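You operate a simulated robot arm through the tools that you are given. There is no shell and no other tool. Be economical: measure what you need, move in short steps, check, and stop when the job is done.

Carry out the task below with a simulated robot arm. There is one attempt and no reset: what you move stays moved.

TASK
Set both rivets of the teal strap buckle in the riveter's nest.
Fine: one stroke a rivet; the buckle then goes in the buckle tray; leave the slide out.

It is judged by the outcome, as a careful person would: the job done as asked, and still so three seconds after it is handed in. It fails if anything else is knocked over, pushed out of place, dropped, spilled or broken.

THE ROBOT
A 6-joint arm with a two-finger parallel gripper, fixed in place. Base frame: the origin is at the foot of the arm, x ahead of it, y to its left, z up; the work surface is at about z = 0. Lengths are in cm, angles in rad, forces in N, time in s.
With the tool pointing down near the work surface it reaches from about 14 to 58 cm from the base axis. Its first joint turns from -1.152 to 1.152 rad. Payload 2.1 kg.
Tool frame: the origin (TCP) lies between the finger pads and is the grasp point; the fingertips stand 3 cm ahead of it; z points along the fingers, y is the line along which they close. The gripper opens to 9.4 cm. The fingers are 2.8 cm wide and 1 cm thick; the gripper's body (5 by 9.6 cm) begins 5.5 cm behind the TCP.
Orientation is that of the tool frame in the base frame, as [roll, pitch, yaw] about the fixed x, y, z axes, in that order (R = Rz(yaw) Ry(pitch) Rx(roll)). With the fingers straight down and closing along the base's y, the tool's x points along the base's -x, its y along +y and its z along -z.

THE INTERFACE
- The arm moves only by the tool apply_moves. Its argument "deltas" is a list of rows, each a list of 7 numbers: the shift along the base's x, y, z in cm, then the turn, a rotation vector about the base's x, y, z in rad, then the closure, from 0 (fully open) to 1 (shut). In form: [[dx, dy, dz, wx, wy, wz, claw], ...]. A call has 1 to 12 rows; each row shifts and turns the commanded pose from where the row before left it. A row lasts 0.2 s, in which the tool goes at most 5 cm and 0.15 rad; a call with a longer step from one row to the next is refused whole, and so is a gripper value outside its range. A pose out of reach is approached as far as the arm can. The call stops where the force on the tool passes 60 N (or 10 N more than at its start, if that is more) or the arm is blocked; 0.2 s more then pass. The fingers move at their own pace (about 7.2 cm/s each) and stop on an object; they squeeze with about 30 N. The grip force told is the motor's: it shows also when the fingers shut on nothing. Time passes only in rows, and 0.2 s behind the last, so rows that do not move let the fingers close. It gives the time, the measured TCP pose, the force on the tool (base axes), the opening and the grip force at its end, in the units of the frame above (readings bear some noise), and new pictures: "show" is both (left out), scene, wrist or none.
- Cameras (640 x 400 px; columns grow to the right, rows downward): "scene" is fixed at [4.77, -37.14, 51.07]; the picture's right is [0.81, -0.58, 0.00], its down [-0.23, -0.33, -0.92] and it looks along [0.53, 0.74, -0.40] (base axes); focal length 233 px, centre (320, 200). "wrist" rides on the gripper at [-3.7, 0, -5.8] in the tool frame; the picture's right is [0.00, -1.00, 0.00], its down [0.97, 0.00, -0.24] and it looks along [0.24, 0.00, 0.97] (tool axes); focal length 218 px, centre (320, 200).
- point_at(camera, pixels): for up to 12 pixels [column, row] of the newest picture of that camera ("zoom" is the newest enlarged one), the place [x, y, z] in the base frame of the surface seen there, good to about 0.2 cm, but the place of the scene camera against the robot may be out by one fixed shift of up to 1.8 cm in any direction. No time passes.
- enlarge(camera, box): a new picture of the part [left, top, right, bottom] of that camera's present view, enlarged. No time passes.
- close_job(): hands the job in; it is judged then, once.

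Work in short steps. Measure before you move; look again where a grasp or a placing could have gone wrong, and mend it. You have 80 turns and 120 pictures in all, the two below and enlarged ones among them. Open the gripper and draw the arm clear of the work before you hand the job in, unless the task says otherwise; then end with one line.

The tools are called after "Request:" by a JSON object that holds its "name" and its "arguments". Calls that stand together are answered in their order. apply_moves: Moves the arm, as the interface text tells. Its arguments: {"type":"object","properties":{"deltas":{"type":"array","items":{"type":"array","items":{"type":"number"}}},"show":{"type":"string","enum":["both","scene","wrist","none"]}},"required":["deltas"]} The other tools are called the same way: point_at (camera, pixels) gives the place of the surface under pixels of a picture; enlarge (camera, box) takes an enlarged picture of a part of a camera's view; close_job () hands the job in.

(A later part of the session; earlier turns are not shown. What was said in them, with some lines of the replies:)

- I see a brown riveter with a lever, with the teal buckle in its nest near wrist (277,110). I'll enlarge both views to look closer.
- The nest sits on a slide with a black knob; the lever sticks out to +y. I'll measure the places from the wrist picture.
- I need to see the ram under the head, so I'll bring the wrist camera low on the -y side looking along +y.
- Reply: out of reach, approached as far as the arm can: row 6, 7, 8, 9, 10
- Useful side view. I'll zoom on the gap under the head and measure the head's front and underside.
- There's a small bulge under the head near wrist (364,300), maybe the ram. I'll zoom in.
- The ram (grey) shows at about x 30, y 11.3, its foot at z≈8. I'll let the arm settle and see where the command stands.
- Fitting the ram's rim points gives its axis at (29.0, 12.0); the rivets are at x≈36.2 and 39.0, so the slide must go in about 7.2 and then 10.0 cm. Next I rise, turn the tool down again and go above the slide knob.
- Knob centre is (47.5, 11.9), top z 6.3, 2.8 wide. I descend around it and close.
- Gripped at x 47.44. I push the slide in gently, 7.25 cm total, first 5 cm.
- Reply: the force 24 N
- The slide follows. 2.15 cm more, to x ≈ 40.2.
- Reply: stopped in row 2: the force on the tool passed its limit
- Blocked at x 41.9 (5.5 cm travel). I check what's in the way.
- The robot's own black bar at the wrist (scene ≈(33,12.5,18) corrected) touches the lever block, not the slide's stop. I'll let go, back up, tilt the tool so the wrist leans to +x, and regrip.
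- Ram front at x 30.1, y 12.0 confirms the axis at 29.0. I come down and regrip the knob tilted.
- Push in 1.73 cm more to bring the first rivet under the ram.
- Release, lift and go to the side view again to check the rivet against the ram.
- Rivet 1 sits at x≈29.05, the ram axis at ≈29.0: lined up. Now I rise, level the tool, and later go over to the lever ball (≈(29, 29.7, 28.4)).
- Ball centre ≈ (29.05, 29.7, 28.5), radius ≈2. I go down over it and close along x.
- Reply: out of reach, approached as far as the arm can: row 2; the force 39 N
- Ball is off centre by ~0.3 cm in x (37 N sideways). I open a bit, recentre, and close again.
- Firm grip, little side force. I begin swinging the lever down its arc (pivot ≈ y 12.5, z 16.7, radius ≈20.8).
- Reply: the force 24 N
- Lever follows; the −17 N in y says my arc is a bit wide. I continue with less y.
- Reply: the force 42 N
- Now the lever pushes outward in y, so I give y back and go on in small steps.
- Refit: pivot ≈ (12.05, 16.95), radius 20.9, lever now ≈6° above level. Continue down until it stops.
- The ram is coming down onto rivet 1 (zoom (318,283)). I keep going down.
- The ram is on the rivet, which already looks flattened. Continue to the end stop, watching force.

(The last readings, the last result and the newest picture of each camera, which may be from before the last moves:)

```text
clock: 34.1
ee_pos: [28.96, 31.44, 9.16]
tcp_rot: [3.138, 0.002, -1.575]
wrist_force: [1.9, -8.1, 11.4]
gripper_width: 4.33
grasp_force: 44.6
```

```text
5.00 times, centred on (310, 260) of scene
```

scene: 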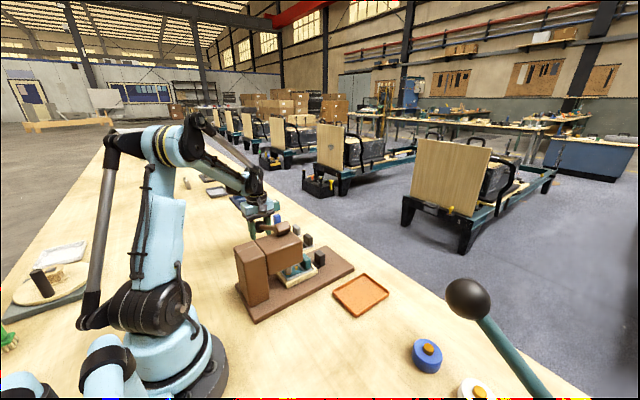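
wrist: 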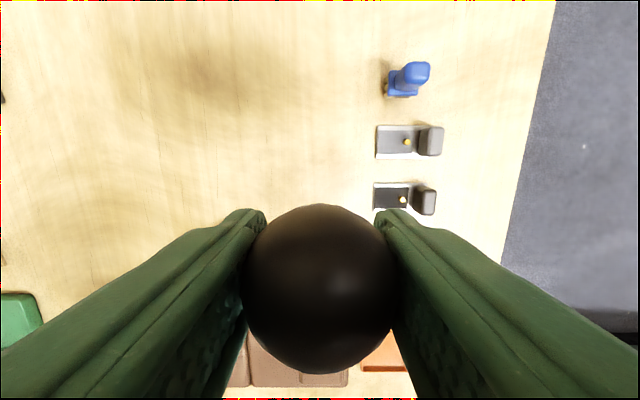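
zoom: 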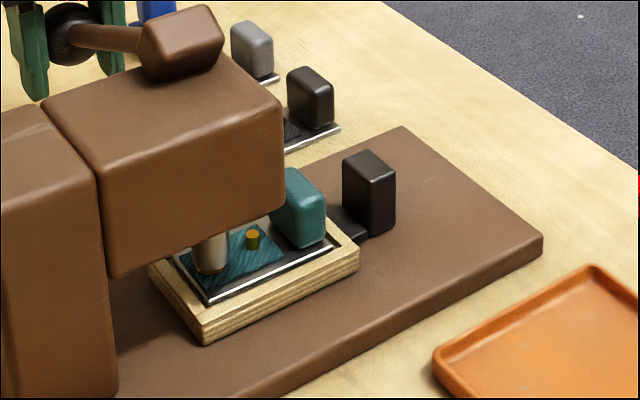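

Rivet nearly swallowed by the ram. A bit further, to feel the end stop.

Request:
{"name": "apply_moves", "arguments": {"deltas": [[0, -0.18, -0.42, 0, 0, 0, 0.6], [0, -0.19, -0.42, 0, 0, 0, 0.6], [0, -0.2, -0.42, 0, 0, 0, 0.6], [0, 0, 0, 0, 0, 0, 0.6]], "show": "scene"}}

Request:
{"name": "enlarge", "arguments": {"camera": "scene", "box": [270, 220, 350, 300]}}

```text
clock: 35.1
ee_pos: [29.1, 31.1, 7.89]
tcp_rot: [3.141, 0.008, -1.572]
wrist_force: [14.4, 19.1, 43.0]
gripper_width: 4.32
grasp_force: 45.7
```

scene: 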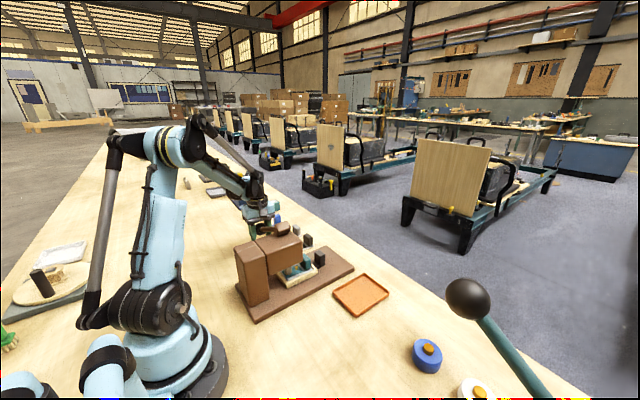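

```text
5.00 times, centred on (310, 260) of scene
```

zoom: 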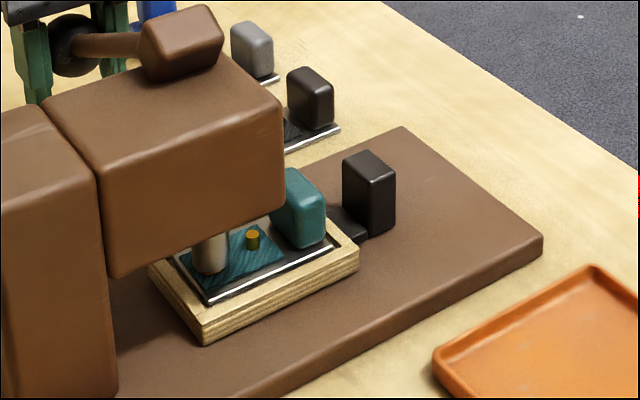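

43 N: bottomed at ≈60° of swing, rivet 1 set. Now bring the lever back up along the arc.

Request:
{"name": "apply_moves", "arguments": {"deltas": [[0, 0.3, 1.0, 0, 0, 0, 0.6], [0, 0.3, 1.0, 0, 0, 0, 0.6], [0, 0.5, 1.74, 0, 0, 0, 0.6], [0, 0.39, 1.78, 0, 0, 0, 0.6], [0, 0.24, 1.81, 0, 0, 0, 0.6], [0, 0.08, 1.82, 0, 0, 0, 0.6]], "show": "none"}}

```text
clock: 36.5
ee_pos: [28.97, 32.97, 17.07]
tcp_rot: [3.136, 0.006, -1.571]
wrist_force: [-6.8, 19.4, -3.5]
gripper_width: 4.36
grasp_force: 45.0
```

Request:
{"name": "apply_moves", "arguments": {"deltas": [[0, 0, 1.82, 0, 0, 0, 0.6], [0, -0.2, 1.81, 0, 0, 0, 0.6], [0, -0.37, 1.78, 0, 0, 0, 0.6], [0, -0.55, 1.74, 0, 0, 0, 0.6], [0, -0.7, 1.68, 0, 0, 0, 0.6]], "show": "none"}}

```text
clock: 37.7
ee_pos: [28.95, 30.73, 25.79]
tcp_rot: [3.135, 0.0, -1.576]
wrist_force: [-9.4, -1.1, -5.4]
gripper_width: 4.32
grasp_force: 45.4
```

Request:
{"name": "apply_moves", "arguments": {"deltas": [[0, -0.42, 0.8, 0, 0, 0, 0.6], [0, -0.42, 0.8, 0, 0, 0, 0.6], [0, -0.25, 0.5, 0, 0, 0, 0.6], [0, -0.2, 0.4, 0, 0, 0, 0.6], [0, 0, 0, 0, 0, 0, 0.6]], "show": "scene"}}

Request:
{"name": "enlarge", "arguments": {"camera": "scene", "box": [230, 150, 370, 290]}}

```text
clock: 38.9
ee_pos: [28.98, 29.73, 28.36]
tcp_rot: [3.138, 0.002, -1.572]
wrist_force: [-14.1, -9.0, -42.8]
gripper_width: 4.33
grasp_force: 44.9
```

scene: 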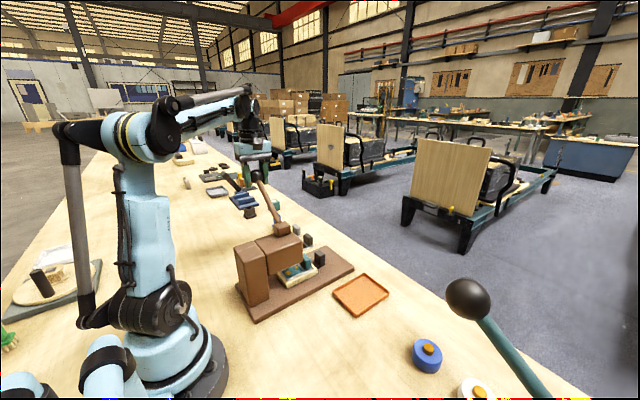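

```text
2.86 times, centred on (300, 220) of scene
```

zoom: 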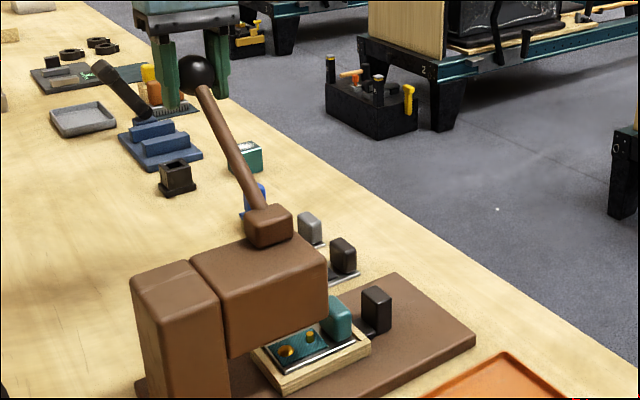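

Lever back at its top stop and rivet 1 is set (wide flat head). I release the ball, rise, and return to the knob.

Request:
{"name": "apply_moves", "arguments": {"deltas": [[0, 0, -0.2, 0, 0, 0, 0.3], [0, 0, 0, 0, 0, 0, 0], [0, 0, 0, 0, 0, 0, 0], [0, 0, 3, 0, 0, 0, 0], [0, 0, 4, 0, 0, 0, 0], [0, 0, 4, 0, 0, -0.1, 0], [1.2, -1.5, 0, 0, 0, -0.145, 0], [1.2, -1.5, 0, 0, 0, -0.145, 0], [1.2, -1.5, 0, 0, 0, -0.145, 0], [1.2, -1.5, 0, 0, 0, -0.145, 0], [1.2, -1.5, 0, 0, 0, -0.145, 0], [1.2, -1.5, 0, 0, 0, -0.145, 0]], "show": "none"}}

Request:
{"name": "apply_moves", "arguments": {"deltas": [[1.2, -1.7, 0, 0, 0, -0.145, 0], [1.2, -1.7, 0, 0, 0, -0.145, 0], [1.2, -1.7, -2, 0, 0, -0.145, 0.2], [1.2, -1.7, -3, 0, 0, -0.145, 0.3], [1, -1.2, -3, 0, 0, -0.02, 0.3], [0, -0.7, -4, 0, 0.15, 0, 0.3], [0, 0, -4, 0, 0.15, 0, 0.3], [0, 0, -4, 0, 0.15, 0, 0.3], [0, 0, 0, 0, 0, 0, 0.3]]}}

```text
clock: 41.5
ee_pos: [36.38, 20.53, 39.03]
tcp_rot: [3.139, 0.001, -2.546]
wrist_force: [-0.2, 0.7, 0.1]
gripper_width: 9.4
grasp_force: 0.2
```

```text
clock: 43.5
ee_pos: [42.16, 11.96, 19.04]
tcp_rot: [3.138, -0.448, 3.139]
wrist_force: [0.3, -0.3, 1.1]
gripper_width: 6.58
grasp_force: 0.1
```

scene: 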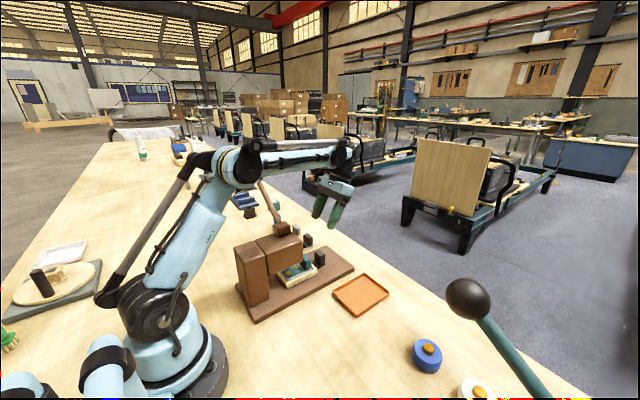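
wrist: 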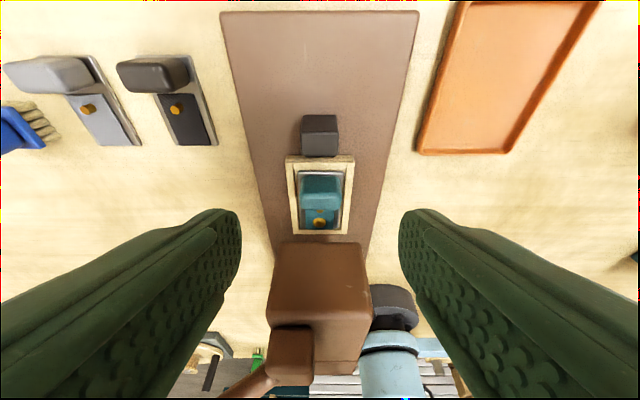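

I descend and regrip the knob at the last pose (40.6, 12, 5.9).

Request:
{"name": "apply_moves", "arguments": {"deltas": [[-0.3, 0, -4, 0, 0, 0, 0.3], [-0.5, 0, -4, 0, 0, 0, 0.3], [-0.5, 0, -3, 0, 0, 0, 0.3], [-0.3, 0, -2, 0, 0, 0, 0.3], [0, 0, 0, 0, 0, 0, 0.5], [0, 0, 0, 0, 0, 0, 0.8], [0, 0, 0, 0, 0, 0, 0.8], [0, 0, 0, 0, 0, 0, 0.8]], "show": "wrist"}}

```text
clock: 45.3
ee_pos: [40.22, 11.97, 6.1]
tcp_rot: [3.141, -0.447, 3.139]
wrist_force: [-1.2, -2.0, -11.2]
gripper_width: 3.6
grasp_force: 45.2
```

wrist: 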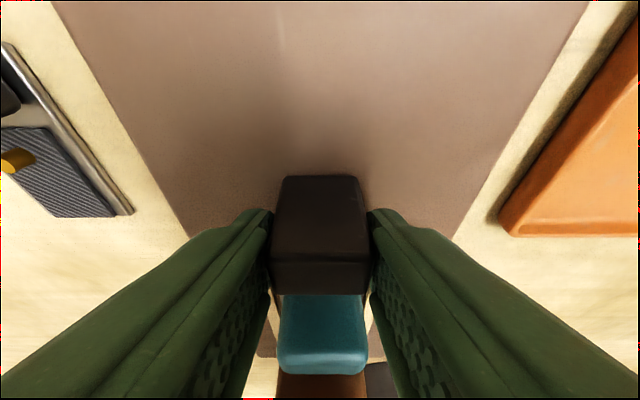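

Push in 2.7 cm for rivet 2.

Request:
{"name": "apply_moves", "arguments": {"deltas": [[-0.5, 0, 0, 0, 0, 0, 0.8], [-0.6, 0, 0, 0, 0, 0, 0.8], [-0.6, 0, 0, 0, 0, 0, 0.8], [-0.6, 0, 0, 0, 0, 0, 0.8], [-0.4, 0, 0, 0, 0, 0, 0.8], [0, 0, 0, 0, 0, 0, 0.8]], "show": "scene"}}

```text
clock: 46.7
ee_pos: [37.76, 11.93, 6.07]
tcp_rot: [3.138, -0.448, 3.14]
wrist_force: [-2.3, 12.5, -11.0]
gripper_width: 3.58
grasp_force: 45.3
```

scene: 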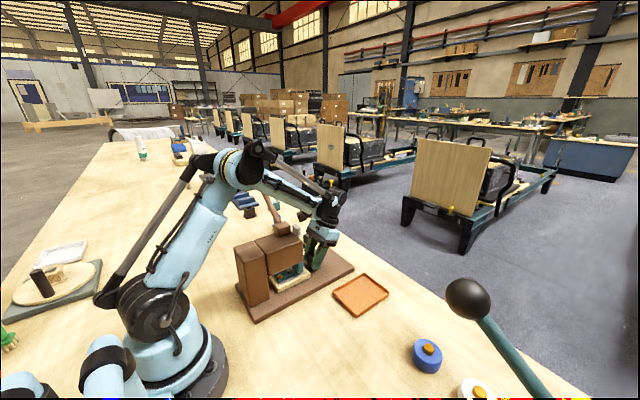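

Moved 2.5–2.7 cm. I go to the side view again to verify the alignment.

Request:
{"name": "apply_moves", "arguments": {"deltas": [[0, 0, 0, 0, 0, 0, 0.4], [0, 0, 0, 0, 0, 0, 0.3], [0.6, 0, 2, 0, 0, 0, 0.3], [2, 0, 4, 0, -0.15, 0, 0.3], [2, 0, 4, 0, -0.15, 0, 0.3], [0.7, -1, 4, 0, -0.145, 0, 0.2], [-0.5, -2, 1.5, 0.14, 0, 0, 0], [-0.5, -2, 0, 0.14, 0, 0, 0], [-0.5, -2, 0, 0.14, 0, 0, 0], [-0.5, -2, 0, 0.14, 0, 0, 0], [0, -2, 0, 0.14, 0, 0, 0], [0, -1, 0, 0.14, 0, 0, 0]], "show": "none"}}

Request:
{"name": "apply_moves", "arguments": {"deltas": [[0, 0, -2, 0.14, 0, 0, 0], [0, 0, -3, 0.14, 0, 0, 0], [0, 0, -3, 0.14, 0, 0, 0], [0, 0, -3, 0.14, 0, 0, 0], [0, 0, 0, 0, 0, 0, 0], [0, 0, 0, 0, 0, 0, 0]], "show": "wrist"}}

Request:
{"name": "enlarge", "arguments": {"camera": "wrist", "box": [300, 260, 400, 360]}}

```text
clock: 49.3
ee_pos: [41.04, -0.17, 21.7]
tcp_rot: [2.294, -0.003, -3.14]
wrist_force: [-0.6, -0.3, 0.1]
gripper_width: 9.39
grasp_force: 0.1
```

```text
clock: 50.7
ee_pos: [41.06, -0.05, 10.46]
tcp_rot: [1.74, -0.004, -3.139]
wrist_force: [-0.6, 0.6, 0.3]
gripper_width: 9.41
grasp_force: 0.1
```

wrist: 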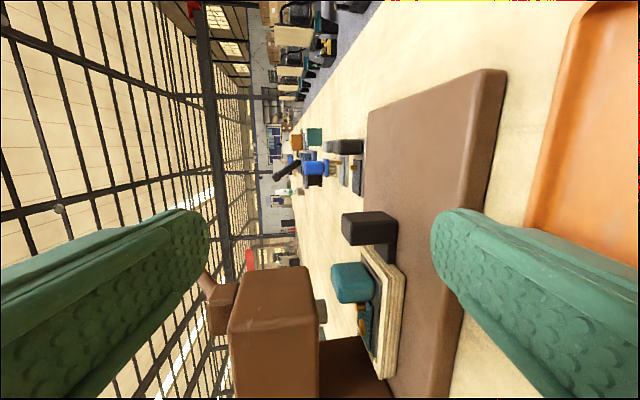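

```text
4.00 times, centred on (350, 310) of wrist
```

zoom: 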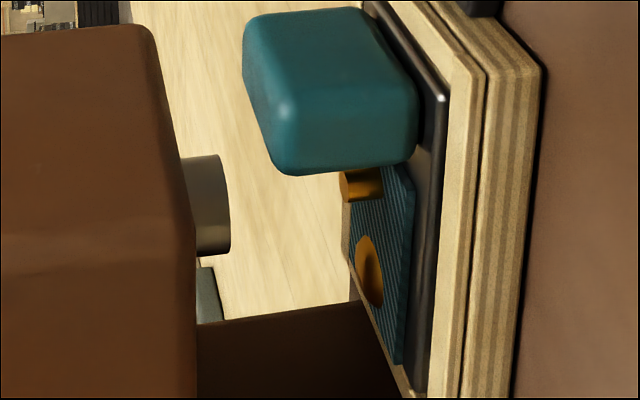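

Rivet 2's lower edge (202) relative to the ram's middle (205) matches what I had for rivet 1, so it's lined up. On to the lever again.

Request:
{"name": "apply_moves", "arguments": {"deltas": [[0, -1, 3, -0.14, 0, 0, 0], [0, 0, 3, -0.14, 0, 0, 0], [0, 0, 3, -0.14, 0, 0, 0], [0, 0, 3, -0.14, 0, 0, 0], [0, 0, 3, -0.14, 0, 0, 0], [0, 0, 3, -0.14, 0, 0, 0], [0, 0, 3, -0.14, 0, 0, 0], [0, 0, 3, -0.14, 0, 0, 0], [0, 0, 3, -0.14, 0, 0, 0], [0, 1, 3, -0.14, 0, 0, 0]], "show": "none"}}

Request:
{"name": "apply_moves", "arguments": {"deltas": [[-0.5, 2.3, 0, 0, 0, 0.145, 0], [-0.5, 2.3, 0, 0, 0, 0.145, 0], [-0.5, 2.3, 0, 0, 0, 0.145, 0], [-0.5, 2.3, 0, 0, 0, 0.145, 0], [-1, 2.3, 0, 0, 0, 0.145, 0], [-1, 2.3, 0, 0, 0, 0.145, 0], [-1.5, 2.3, 0, 0, 0, 0.145, 0], [-1.5, 2.3, 0, 0, 0, 0.145, 0], [-1.5, 2.3, 0, 0, 0, 0.145, 0], [-1.5, 2.3, 0, 0, 0, 0.145, 0], [-1, 2.3, 0, 0, 0, 0.12, 0], [0, 0, 0, 0, 0, 0, 0]], "show": "none"}}

```text
clock: 52.9
ee_pos: [41.01, 0.07, 40.55]
tcp_rot: [3.141, -0.002, 3.137]
wrist_force: [1.0, 0.9, 0.4]
gripper_width: 9.38
grasp_force: 0.0
```

```text
clock: 55.5
ee_pos: [29.89, 25.18, 40.49]
tcp_rot: [3.138, -0.003, -1.571]
wrist_force: [-0.4, -0.5, -0.2]
gripper_width: 9.41
grasp_force: 0.1
```

Request:
{"name": "apply_moves", "arguments": {"deltas": [[-0.4, 1.5, -1.5, 0, 0, 0, 0], [-0.4, 1.5, -1.5, 0, 0, 0, 0], [-0.1, 1.5, -1, 0, 0, 0, 0], [0, 0, -2, 0, 0, 0, 0], [0, 0, 0, 0, 0, 0, 0]], "show": "wrist"}}

```text
clock: 56.7
ee_pos: [29.11, 29.67, 34.77]
tcp_rot: [3.138, -0.004, -1.573]
wrist_force: [-0.8, 0.8, -0.3]
gripper_width: 9.41
grasp_force: 0.0
```

wrist: 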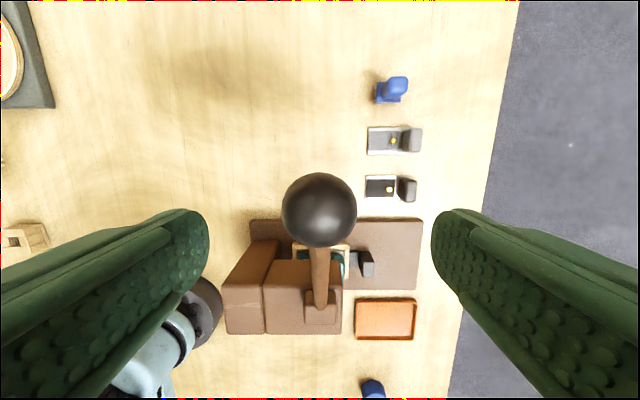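

Ball is centred (col 319) between the fingers; lever still up. Down 6.5 and grip.

Request:
{"name": "apply_moves", "arguments": {"deltas": [[0, 0, -3, 0, 0, 0, 0], [0, 0, -2.5, 0, 0, 0, 0], [0, 0, -1, 0, 0, 0, 0], [0, 0, 0, 0, 0, 0, 0.3], [0, 0, 0, 0, 0, 0, 0.6], [0, 0, 0, 0, 0, 0, 0.6], [0, 0, 0, 0, 0, 0, 0.6]], "show": "none"}}

```text
clock: 58.3
ee_pos: [29.11, 29.72, 28.02]
tcp_rot: [3.136, -0.002, -1.572]
wrist_force: [-7.4, -3.7, -8.6]
gripper_width: 4.32
grasp_force: 45.4
```

Gripped with low force. Swing down along the refined arc to about level.

Request:
{"name": "apply_moves", "arguments": {"deltas": [[0, 0.46, -0.8, 0, 0, 0, 0.6], [0, 0.45, -0.8, 0, 0, 0, 0.6], [0, 0.39, -0.82, 0, 0, 0, 0.6], [0, 0.37, -0.83, 0, 0, 0, 0.6], [0, 0.31, -0.86, 0, 0, 0, 0.6], [0, 0.3, -0.86, 0, 0, 0, 0.6], [0, 0.25, -0.88, 0, 0, 0, 0.6], [0, 0.22, -0.88, 0, 0, 0, 0.6], [0, 0.17, -0.9, 0, 0, 0, 0.6], [0, 0.14, -0.9, 0, 0, 0, 0.6], [0, 0.08, -0.91, 0, 0, 0, 0.6], [0, 0.06, -0.91, 0, 0, 0, 0.6]], "show": "none"}}

```text
clock: 60.9
ee_pos: [28.89, 32.93, 17.85]
tcp_rot: [3.136, -0.002, -1.574]
wrist_force: [-21.6, 7.3, 7.9]
gripper_width: 4.34
grasp_force: 45.0
```

Following well. Continue down through −13°, then slower to the stop.

Request:
{"name": "apply_moves", "arguments": {"deltas": [[-0.05, 0, -0.91, 0, 0, 0, 0.6], [-0.05, -0.01, -0.91, 0, 0, 0, 0.6], [0, -0.06, -0.91, 0, 0, 0, 0.6], [0, -0.1, -0.91, 0, 0, 0, 0.6], [0, -0.15, -0.9, 0, 0, 0, 0.6], [0, -0.18, -0.89, 0, 0, 0, 0.6], [0, -0.11, -0.45, 0, 0, 0, 0.6], [0, -0.12, -0.45, 0, 0, 0, 0.6], [0, -0.13, -0.45, 0, 0, 0, 0.6], [0, -0.14, -0.45, 0, 0, 0, 0.6]], "show": "none"}}

Request:
{"name": "apply_moves", "arguments": {"deltas": [[0, -0.15, -0.44, 0, 0, 0, 0.6], [0, -0.16, -0.44, 0, 0, 0, 0.6], [0, -0.17, -0.43, 0, 0, 0, 0.6], [0, -0.18, -0.43, 0, 0, 0, 0.6], [0, -0.18, -0.42, 0, 0, 0, 0.6], [0, -0.19, -0.42, 0, 0, 0, 0.6], [0, 0, 0, 0, 0, 0, 0.6]], "show": "scene"}}

Request:
{"name": "enlarge", "arguments": {"camera": "scene", "box": [270, 220, 350, 300]}}

```text
clock: 63.1
ee_pos: [28.89, 31.97, 10.39]
tcp_rot: [3.137, -0.001, -1.572]
wrist_force: [-9.6, 20.1, 0.6]
gripper_width: 4.35
grasp_force: 45.3
```

```text
clock: 64.7
ee_pos: [29.02, 30.99, 8.01]
tcp_rot: [3.135, 0.005, -1.574]
wrist_force: [-10.0, 23.8, 45.6]
gripper_width: 4.36
grasp_force: 45.7
```

scene: 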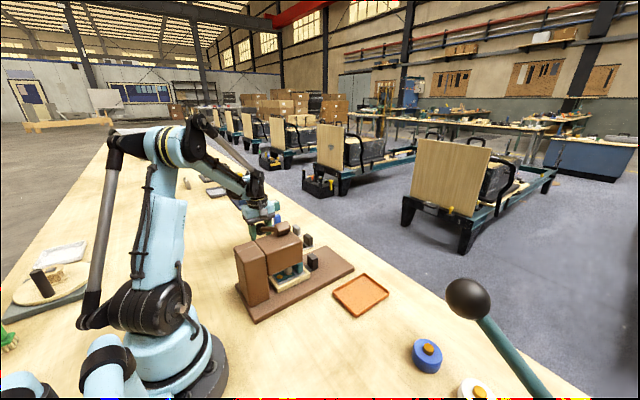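

```text
5.00 times, centred on (310, 260) of scene
```

zoom: 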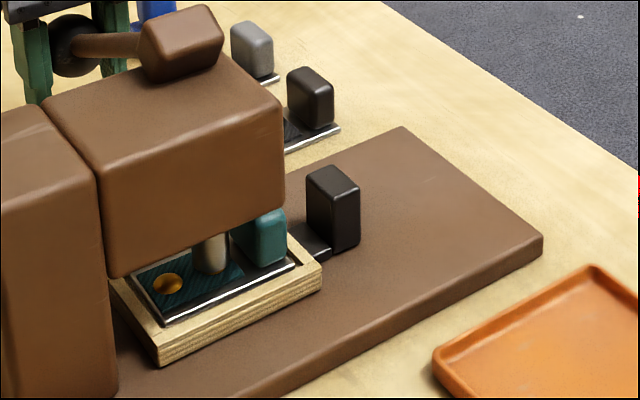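

Bottom stop reached (45 N). Lever back up along the same arc.

Request:
{"name": "apply_moves", "arguments": {"deltas": [[0, 0.3, 1.0, 0, 0, 0, 0.6], [0, 0.3, 1.0, 0, 0, 0, 0.6], [0, 0.5, 1.74, 0, 0, 0, 0.6], [0, 0.39, 1.78, 0, 0, 0, 0.6], [0, 0.24, 1.81, 0, 0, 0, 0.6], [0, 0.08, 1.82, 0, 0, 0, 0.6]], "show": "none"}}

Request:
{"name": "apply_moves", "arguments": {"deltas": [[0, 0, 1.82, 0, 0, 0, 0.6], [0, -0.2, 1.81, 0, 0, 0, 0.6], [0, -0.37, 1.78, 0, 0, 0, 0.6], [0, -0.55, 1.74, 0, 0, 0, 0.6], [0, -0.7, 1.68, 0, 0, 0, 0.6]], "show": "none"}}

Request:
{"name": "apply_moves", "arguments": {"deltas": [[0, -0.42, 0.8, 0, 0, 0, 0.6], [0, -0.42, 0.8, 0, 0, 0, 0.6], [0, -0.25, 0.5, 0, 0, 0, 0.6], [0, -0.15, 0.3, 0, 0, 0, 0.6], [0, 0, 0, 0, 0, 0, 0.6]], "show": "none"}}

```text
clock: 66.1
ee_pos: [29.04, 32.81, 17.15]
tcp_rot: [3.14, 0.005, -1.573]
wrist_force: [3.6, 34.3, -3.6]
gripper_width: 4.36
grasp_force: 45.1
```

```text
clock: 67.3
ee_pos: [28.92, 30.8, 25.91]
tcp_rot: [3.138, -0.004, -1.577]
wrist_force: [2.5, 9.5, 0.5]
gripper_width: 4.37
grasp_force: 44.4
```

```text
clock: 68.5
ee_pos: [29.01, 29.77, 28.1]
tcp_rot: [3.141, -0.002, -1.574]
wrist_force: [11.7, 5.2, -41.9]
gripper_width: 4.32
grasp_force: 45.3
```

Lever at the top stop again. Release and return above the knob (now near x 37.4).

Request:
{"name": "apply_moves", "arguments": {"deltas": [[0, 0, -0.2, 0, 0, 0, 0.3], [0, 0, 0, 0, 0, 0, 0], [0, 0, 0, 0, 0, 0, 0], [0, 0, 3, 0, 0, 0, 0], [0, 0, 4, 0, 0, 0, 0], [0, 0, 4, 0, 0, -0.1, 0], [1.2, -1.5, 0, 0, 0, -0.145, 0], [1.2, -1.5, 0, 0, 0, -0.145, 0], [1.2, -1.5, 0, 0, 0, -0.145, 0], [1.2, -1.5, 0, 0, 0, -0.145, 0], [1.2, -1.5, 0, 0, 0, -0.145, 0], [1.2, -1.5, 0, 0, 0, -0.145, 0]], "show": "none"}}

Request:
{"name": "apply_moves", "arguments": {"deltas": [[1.2, -1.7, 0, 0, 0, -0.145, 0], [1.2, -1.7, 0, 0, 0, -0.145, 0], [1.2, -1.7, -2, 0, 0, -0.145, 0.2], [1.2, -1.7, -3, 0, 0, -0.145, 0.3], [1, -1.2, -3, 0, 0, -0.02, 0.3], [0, -0.7, -4, 0, 0.15, 0, 0.3], [0, 0, -4, 0, 0.15, 0, 0.3], [0, 0, -4, 0, 0.15, 0, 0.3], [0, 0, 0, 0, 0, 0, 0.3]], "show": "wrist"}}

```text
clock: 71.1
ee_pos: [36.24, 20.65, 39.06]
tcp_rot: [3.139, -0.004, -2.547]
wrist_force: [-0.1, 0.1, -0.7]
gripper_width: 9.4
grasp_force: 0.0
```

```text
clock: 73.1
ee_pos: [42.14, 12.07, 18.99]
tcp_rot: [3.138, -0.454, 3.137]
wrist_force: [-0.7, 0.6, 0.6]
gripper_width: 6.59
grasp_force: 0.0
```

wrist: 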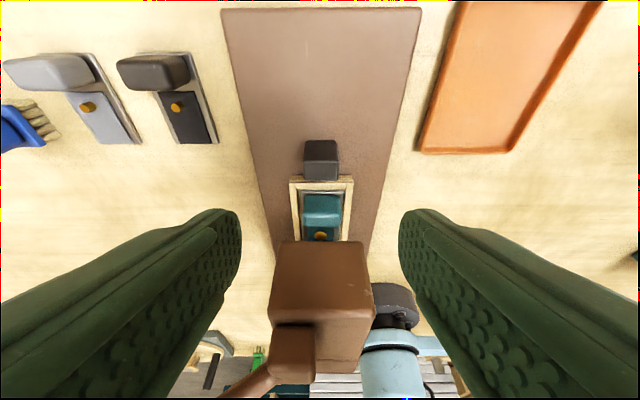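

Rivet 2's head is wide now. Descend to the knob and grip.

Request:
{"name": "apply_moves", "arguments": {"deltas": [[-0.8, 0, -3.5, 0, 0, 0, 0.3], [-1.2, 0, -3.5, 0, 0, 0, 0.3], [-1.2, 0, -3, 0, 0, 0, 0.3], [-0.9, 0, -2.9, 0, 0, 0, 0.3], [0, 0, 0, 0, 0, 0, 0.5], [0, 0, 0, 0, 0, 0, 0.8], [0, 0, 0, 0, 0, 0, 0.8], [0, 0, 0, 0, 0, 0, 0.8]], "show": "wrist"}}

```text
clock: 74.9
ee_pos: [37.85, 12.03, 6.36]
tcp_rot: [3.137, -0.453, 3.14]
wrist_force: [1.3, 9.1, -12.5]
gripper_width: 3.2
grasp_force: 45.2
```

wrist: 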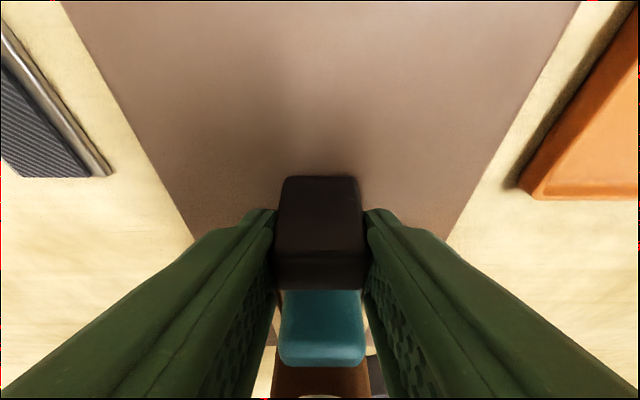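

Gripped. Pull the slide out 9.8 cm.

Request:
{"name": "apply_moves", "arguments": {"deltas": [[0.5, 0, 0, 0, 0, 0, 0.8], [0.9, 0, 0, 0, 0, 0, 0.8], [0.9, 0, 0, 0, 0, 0, 0.8], [0.9, 0, 0, 0, 0, 0, 0.8], [0.9, 0, 0, 0, 0, 0, 0.8], [0.9, 0, 0, 0, 0, 0, 0.8], [0.9, 0, 0, 0, 0, 0, 0.8], [0.9, 0, 0, 0, 0, 0, 0.8], [0.9, 0, 0, 0, 0, 0, 0.8], [0.9, 0, 0, 0, 0, 0, 0.8], [0.9, 0, 0, 0, 0, 0, 0.8], [0.3, 0, 0, 0, 0, 0, 0.8]]}}

```text
clock: 77.5
ee_pos: [47.64, 12.02, 6.37]
tcp_rot: [3.134, -0.452, -3.14]
wrist_force: [-1.8, 22.4, 39.0]
gripper_width: 3.16
grasp_force: 45.1
```

scene: 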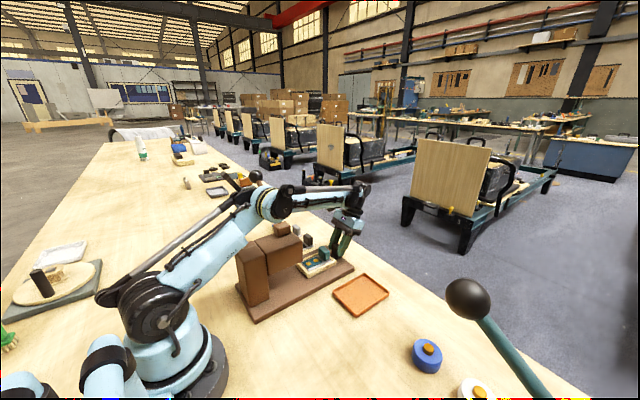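
wrist: 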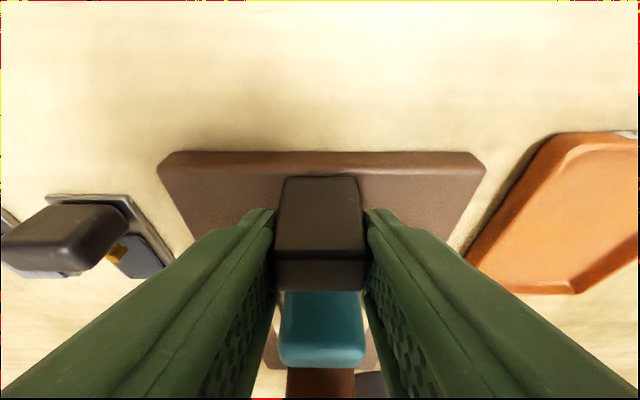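

Nearly out; I ease 0.4 further to feel the outer stop, then release, level and rise for a top view.

Request:
{"name": "apply_moves", "arguments": {"deltas": [[0.2, 0, 0, 0, 0, 0, 0.8], [0.2, 0, 0, 0, 0, 0, 0.8], [0, 0, 0, 0, 0, 0, 0.8]], "show": "none"}}

Request:
{"name": "apply_moves", "arguments": {"deltas": [[0, 0, 0, 0, 0, 0, 0.4], [0, 0, 0, 0, 0, 0, 0.3], [0, 0, 2, 0, 0, 0, 0.3], [0, 0, 4, 0, -0.15, 0, 0.3], [-1, 0, 4, 0, -0.15, 0, 0.3], [-1, 0, 2, 0, -0.145, 0, 0.2], [-2, 0, 2, 0, 0, 0, 0], [-1, 0, 0, 0, 0, 0, 0], [0, 0, 0, 0, 0, 0, 0]]}}

Request:
{"name": "enlarge", "arguments": {"camera": "wrist", "box": [240, 120, 440, 300]}}

```text
clock: 78.3
ee_pos: [47.88, 12.14, 6.27]
tcp_rot: [3.136, -0.458, -3.141]
wrist_force: [-26.2, 13.8, 26.1]
gripper_width: 3.16
grasp_force: 44.6
```

```text
clock: 80.3
ee_pos: [43.0, 12.0, 20.27]
tcp_rot: [3.138, -0.009, 3.141]
wrist_force: [-0.8, 0.9, 0.2]
gripper_width: 9.41
grasp_force: 0.0
```

scene: 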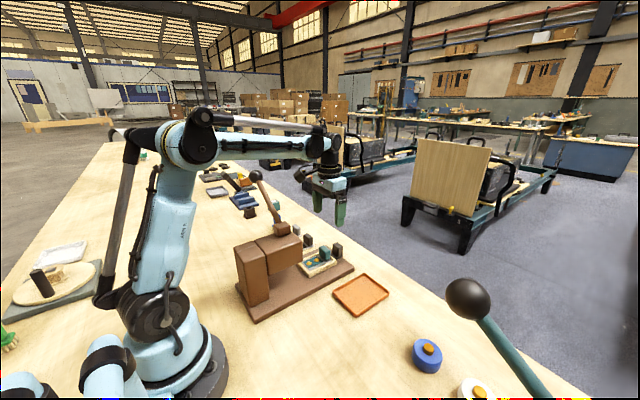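
wrist: 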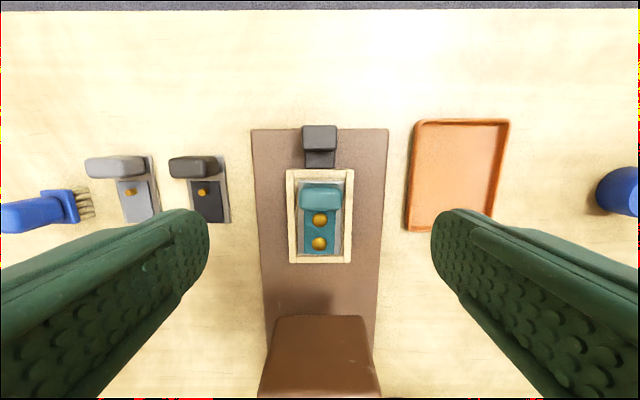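

```text
2.22 times, centred on (340, 210) of wrist
```

zoom: 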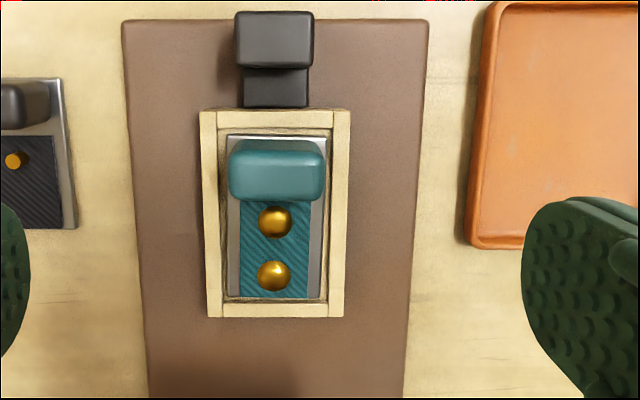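

Both rivets are domed alike and the slide is at its outer stop. Now measure the buckle handle and the orange tray beside the riveter.

Request:
{"name": "point_at", "arguments": {"camera": "wrist", "pixels": [[319, 190], [300, 195], [339, 195], [319, 203], [319, 178], [320, 219], [319, 243], [460, 175], [416, 175], [505, 175], [460, 124], [450, 200]]}}

Request:
{"name": "enlarge", "arguments": {"camera": "scene", "box": [280, 220, 400, 320]}}

```text
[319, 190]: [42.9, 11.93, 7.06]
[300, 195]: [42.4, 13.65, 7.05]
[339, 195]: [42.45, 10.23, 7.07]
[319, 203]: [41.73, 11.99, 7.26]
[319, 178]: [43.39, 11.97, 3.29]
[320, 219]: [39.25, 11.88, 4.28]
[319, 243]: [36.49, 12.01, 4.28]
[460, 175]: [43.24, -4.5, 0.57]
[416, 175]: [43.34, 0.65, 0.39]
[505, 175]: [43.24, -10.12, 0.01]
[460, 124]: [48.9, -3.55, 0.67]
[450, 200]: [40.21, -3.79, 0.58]
```

```text
4.00 times, centred on (340, 270) of scene
```

zoom: 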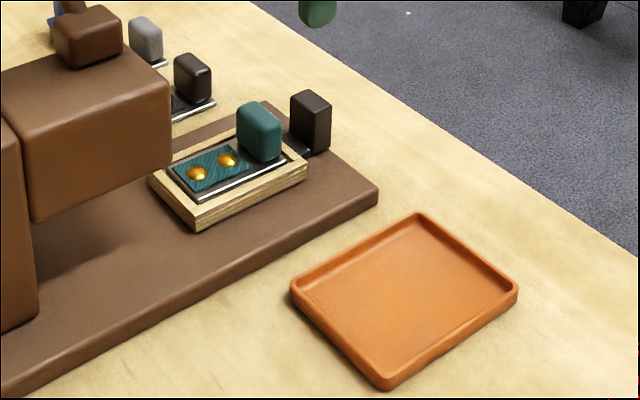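

Handle centre ≈ (42.2, 11.95), z 3.5–7.2. I tilt 0.3 (to clear the lever block), descend with tips above the nest frame, and grip.

Request:
{"name": "apply_moves", "arguments": {"deltas": [[0, 0, -3, 0, 0.15, 0, 0.35], [-0.1, 0, -3, 0, 0.15, 0, 0.4], [-0.2, 0, -3, 0, 0, 0, 0.4], [0, 0, -2.5, 0, 0, 0, 0.4], [0, 0, -1.5, 0, 0, 0, 0.4], [0, 0, 0, 0, 0, 0, 0.4]], "show": "both"}}

```text
clock: 81.7
ee_pos: [42.93, 11.95, 7.17]
tcp_rot: [3.139, -0.307, 3.139]
wrist_force: [0.3, -0.6, -0.3]
gripper_width: 5.64
grasp_force: 0.2
```

scene: 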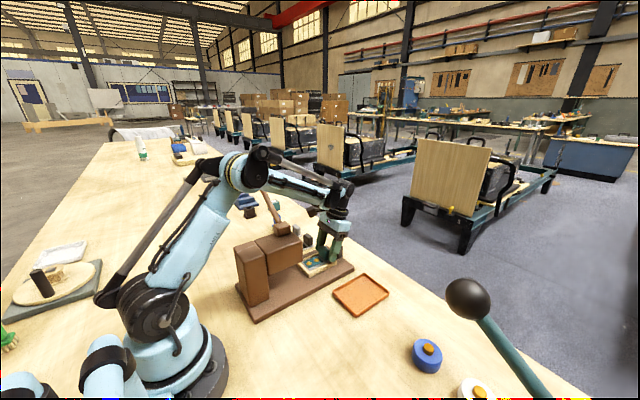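
wrist: 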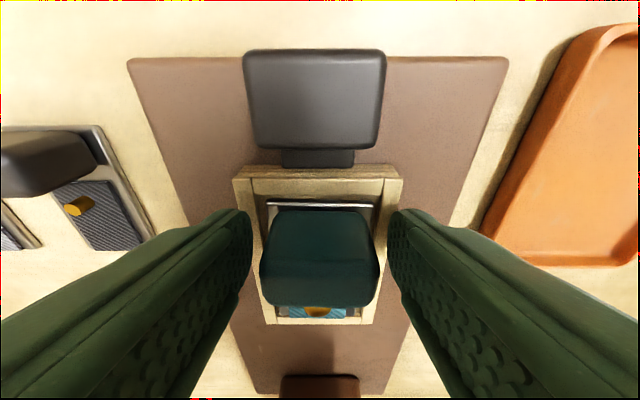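

Fingers straddle the handle cleanly. Close and lift straight up.

Request:
{"name": "apply_moves", "arguments": {"deltas": [[0, 0, 0, 0, 0, 0, 0.6], [0, 0, 0, 0, 0, 0, 0.8], [0, 0, 0, 0, 0, 0, 0.8], [0, 0, 0.5, 0, 0, 0, 0.8], [0, 0, 1, 0, 0, 0, 0.8], [0, 0, 1.5, 0, 0, 0, 0.8], [0, 0, 2, 0, 0, 0, 0.8], [0, 0, 0, 0, 0, 0, 0.8]]}}

Request:
{"name": "enlarge", "arguments": {"camera": "scene", "box": [260, 190, 400, 310]}}

```text
clock: 83.5
ee_pos: [42.82, 11.87, 12.18]
tcp_rot: [3.138, -0.307, -3.141]
wrist_force: [0.1, 0.1, -1.4]
gripper_width: 4.28
grasp_force: 30.1
```

scene: 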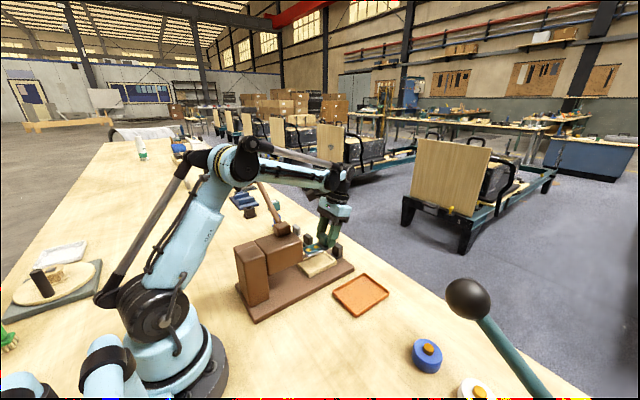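
wrist: 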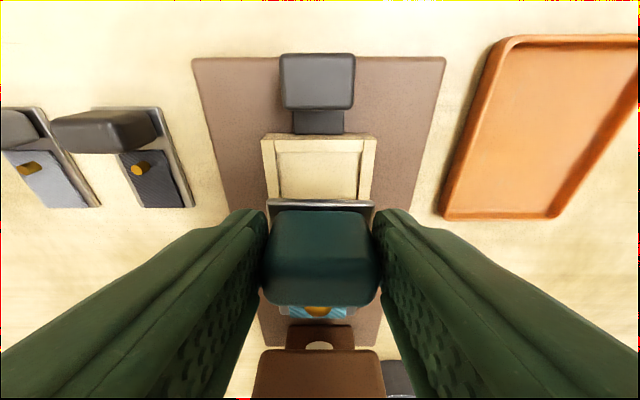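

```text
3.33 times, centred on (330, 250) of scene
```

zoom: 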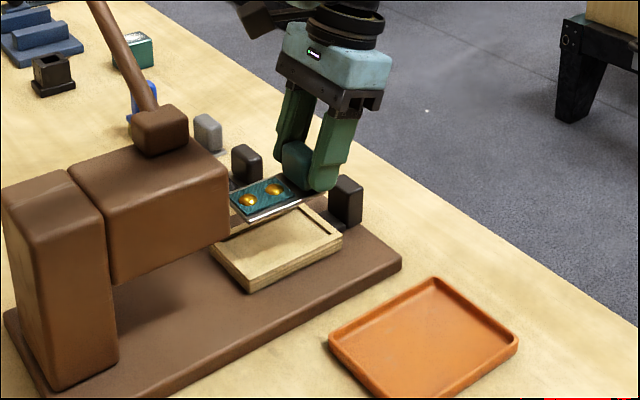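

Buckle held level and nest is empty with slide out. Carry it over the orange tray (centre ≈ (42.8, −4.3)): shift +3.1 x, −16.2 y.

Request:
{"name": "apply_moves", "arguments": {"deltas": [[0, -2, 1, 0, 0, 0, 0.8], [0, -2.4, 0, 0, 0, 0, 0.8], [0, -2.4, 0, 0, 0, 0, 0.8], [0.8, -2.4, 0, 0, 0, 0, 0.8], [0.8, -2.4, 0, 0, 0, 0, 0.8], [0.8, -2.4, 0, 0, 0, 0, 0.8], [0.7, -2.2, -1, 0, 0, 0, 0.8], [0, 0, 0, 0, 0, 0, 0.8]]}}

Request:
{"name": "enlarge", "arguments": {"camera": "scene", "box": [290, 200, 430, 330]}}

```text
clock: 85.3
ee_pos: [45.97, -4.21, 12.09]
tcp_rot: [3.138, -0.307, 3.14]
wrist_force: [-0.2, 0.4, -0.3]
gripper_width: 3.93
grasp_force: 29.7
```

scene: 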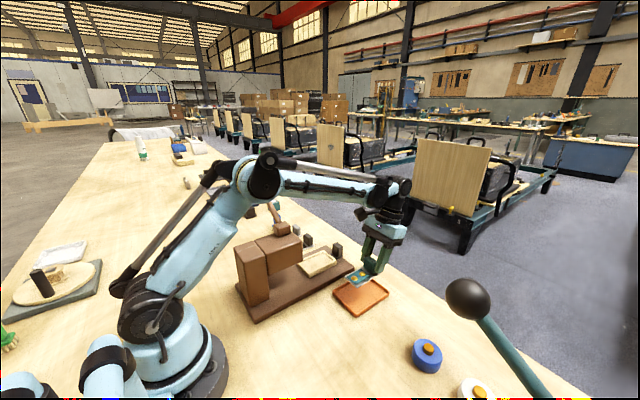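
wrist: 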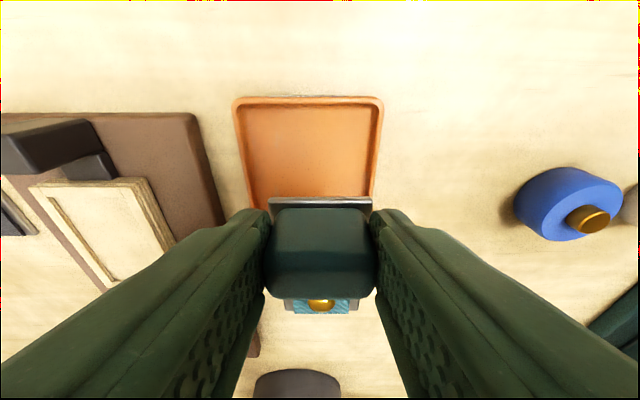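

```text
3.08 times, centred on (360, 265) of scene
```

zoom: 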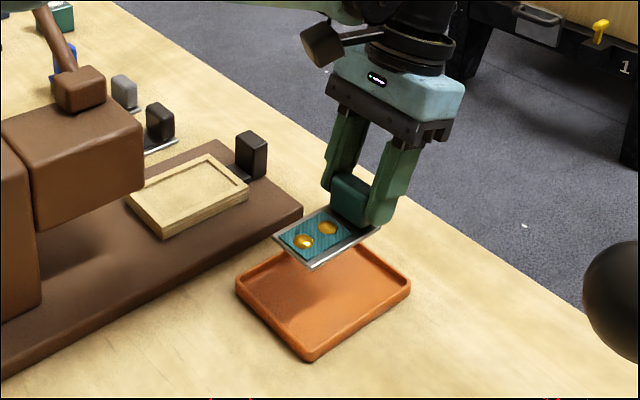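

Grip holds. Check the tray's rim positions before lowering.

Request:
{"name": "point_at", "arguments": {"camera": "wrist", "pixels": [[239, 150], [379, 150], [310, 99], [248, 150], [371, 150], [310, 150], [320, 203], [320, 245]]}}

Request:
{"name": "point_at", "arguments": {"camera": "zoom", "pixels": [[238, 283], [310, 358], [408, 285], [340, 237], [310, 268], [283, 240], [375, 228]]}}

```text
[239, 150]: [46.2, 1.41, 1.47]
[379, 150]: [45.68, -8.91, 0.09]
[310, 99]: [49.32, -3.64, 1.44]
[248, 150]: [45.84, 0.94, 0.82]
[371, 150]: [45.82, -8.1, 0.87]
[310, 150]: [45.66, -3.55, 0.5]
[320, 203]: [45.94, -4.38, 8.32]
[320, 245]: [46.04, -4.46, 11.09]
```

```text
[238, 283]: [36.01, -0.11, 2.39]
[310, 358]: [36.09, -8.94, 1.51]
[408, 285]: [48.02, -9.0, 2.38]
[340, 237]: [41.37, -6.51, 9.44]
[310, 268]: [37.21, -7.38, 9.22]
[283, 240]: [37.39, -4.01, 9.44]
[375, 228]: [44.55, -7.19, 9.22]
```

Tray centre ≈ (43.1, −3.6); plate spans x 38.1–46, so I shift +0.9 x, +0.6 y and lower until contact.

Request:
{"name": "apply_moves", "arguments": {"deltas": [[0.5, 0.3, -1.5, 0, 0, 0, 0.8], [0.4, 0.3, -1.5, 0, 0, 0, 0.8], [0, 0, -1.5, 0, 0, 0, 0.8], [0, 0, -1.2, 0, 0, 0, 0.8], [0, 0, -0.6, 0, 0, 0, 0.8], [0, 0, 0, 0, 0, 0, 0.8]]}}

Request:
{"name": "enlarge", "arguments": {"camera": "scene", "box": [310, 230, 410, 320]}}

```text
clock: 86.7
ee_pos: [46.65, -3.74, 5.84]
tcp_rot: [3.138, -0.306, 3.14]
wrist_force: [-0.7, 0.4, -0.3]
gripper_width: 3.93
grasp_force: 30.2
```

scene: 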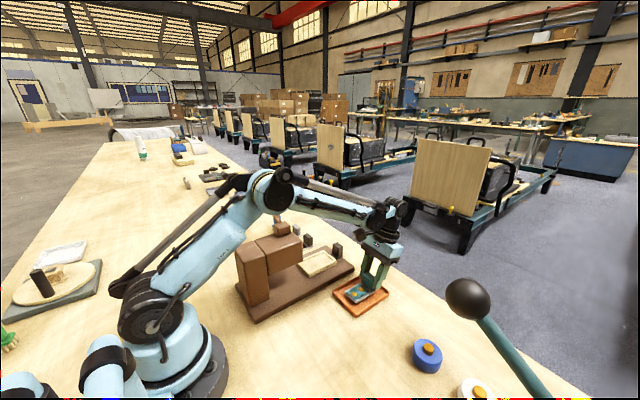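
wrist: 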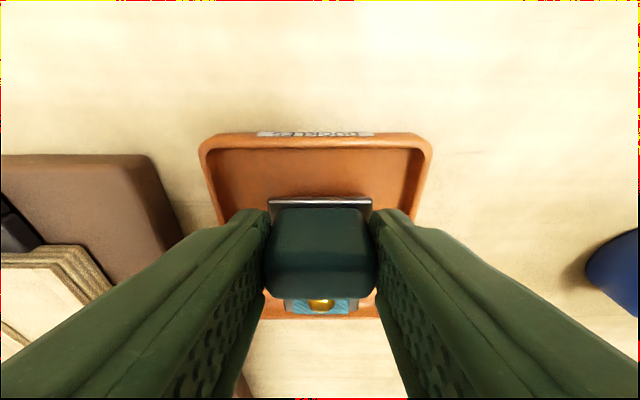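

```text
4.44 times, centred on (360, 275) of scene
```

zoom: 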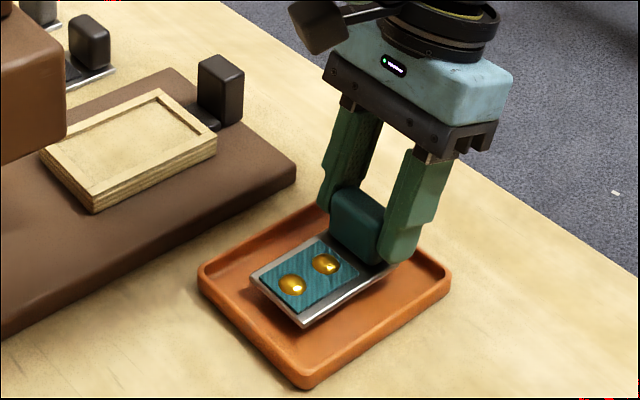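

The tray rim bears a "BUCKLES" label, and the plate is inside. Lower slowly to the floor.

Request:
{"name": "apply_moves", "arguments": {"deltas": [[0, 0, -0.4, 0, 0, 0, 0.8], [0, 0, -0.3, 0, 0, 0, 0.8], [0, 0, -0.2, 0, 0, 0, 0.8], [0, 0, 0, 0, 0, 0, 0.8]], "show": "none"}}

```text
clock: 87.7
ee_pos: [46.85, -3.7, 4.97]
tcp_rot: [3.137, -0.307, 3.141]
wrist_force: [-0.3, 0.2, -1.2]
gripper_width: 3.95
grasp_force: 30.4
```

Request:
{"name": "apply_moves", "arguments": {"deltas": [[0, 0, -0.2, 0, 0, 0, 0.8], [0, 0, -0.2, 0, 0, 0, 0.8], [0, 0, 0, 0, 0, 0, 0.8]], "show": "scene"}}

Request:
{"name": "enlarge", "arguments": {"camera": "scene", "box": [310, 230, 410, 320]}}

```text
clock: 88.5
ee_pos: [46.85, -3.59, 4.67]
tcp_rot: [3.138, -0.309, 3.14]
wrist_force: [4.2, 1.3, 31.0]
gripper_width: 3.97
grasp_force: 29.6
```

scene: 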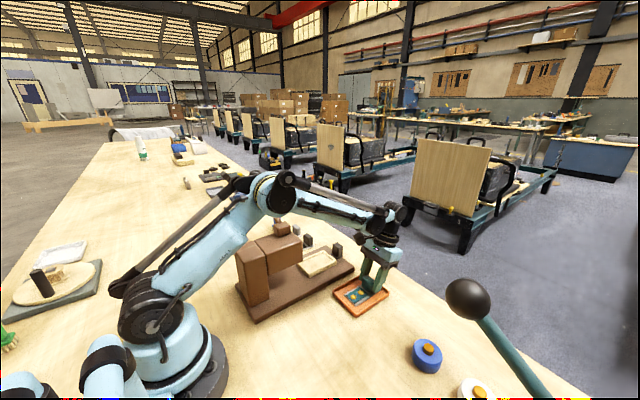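

```text
4.44 times, centred on (360, 275) of scene
```

zoom: 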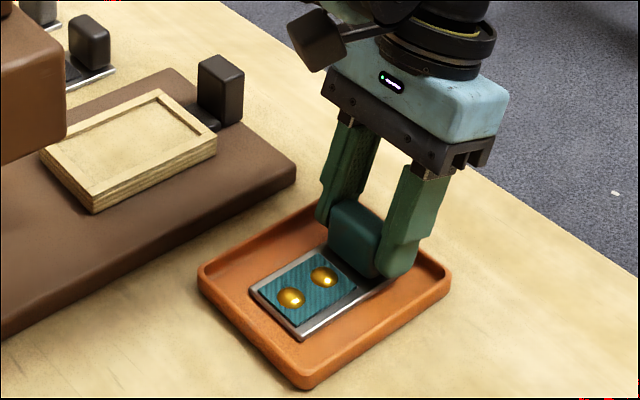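

Plate rests on the tray floor (31 N). Ease up slightly, open partway so the fingers stay inside the tray, and rise clear.

Request:
{"name": "apply_moves", "arguments": {"deltas": [[0, 0, 0.15, 0, 0, 0, 0.55], [0, 0, 0, 0, 0, 0, 0.4], [0, 0, 0, 0, 0, 0, 0.4], [0, 0, 2, 0, 0, 0, 0.4], [0, 0, 4, 0, 0, 0, 0.3], [0, 0, 4, 0, -0.15, 0, 0.1], [-1, 0, 4, 0, -0.15, 0, 0], [-2, 0, 3, 0, 0, 0, 0], [-2, 0, 3, 0, 0, 0, 0], [0, 0, 0, 0, 0, 0, 0]]}}

Request:
{"name": "enlarge", "arguments": {"camera": "scene", "box": [220, 160, 420, 320]}}

```text
clock: 90.7
ee_pos: [41.93, -3.7, 24.81]
tcp_rot: [3.138, -0.006, 3.137]
wrist_force: [-0.3, -0.6, 0.3]
gripper_width: 9.43
grasp_force: 0.1
```

scene: 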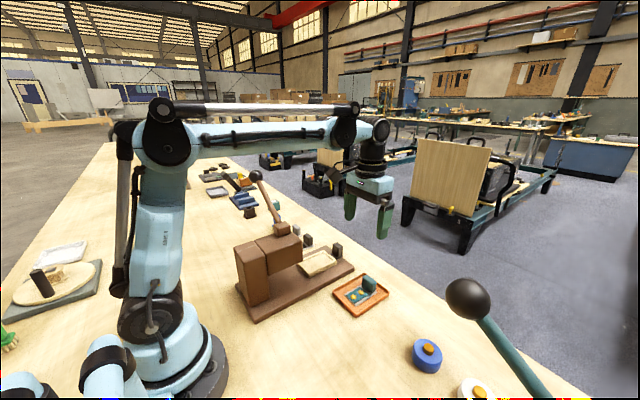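
wrist: 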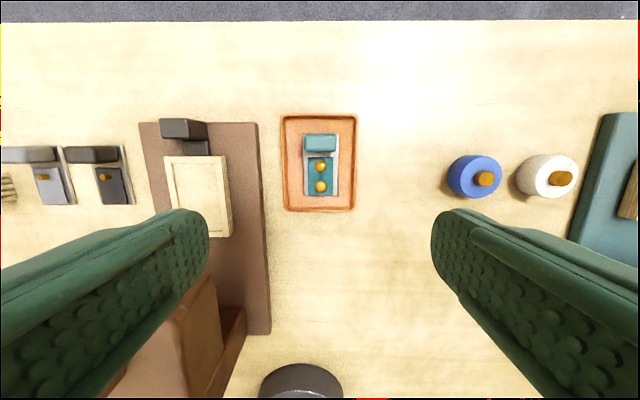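

```text
2.50 times, centred on (320, 240) of scene
```

zoom: 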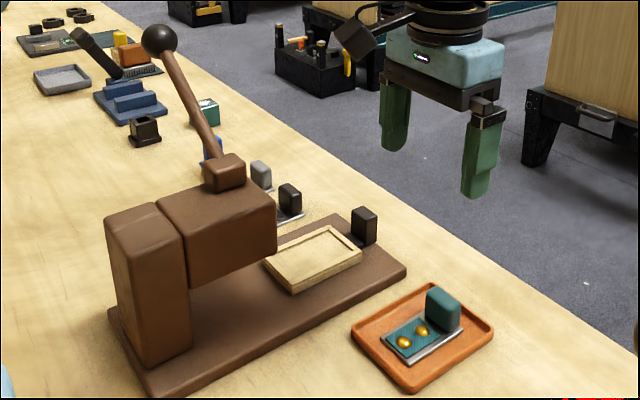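

The buckle lies flat in the tray with both rivets set. The slide is out, the lever is up, and the arm is clear with the gripper open, so I'm handing the job in.

Request:
{"name": "close_job", "arguments": {}}

```text
The job is handed in.
```

I set both rivets of the teal buckle with one stroke each, placed the buckle in the tray labelled "BUCKLES", and left the slide out. While I was first pushing the slide in, the arm's wrist bumped the riveter's lever block and the force limit stopped it. I saw nothing shifted or damaged.
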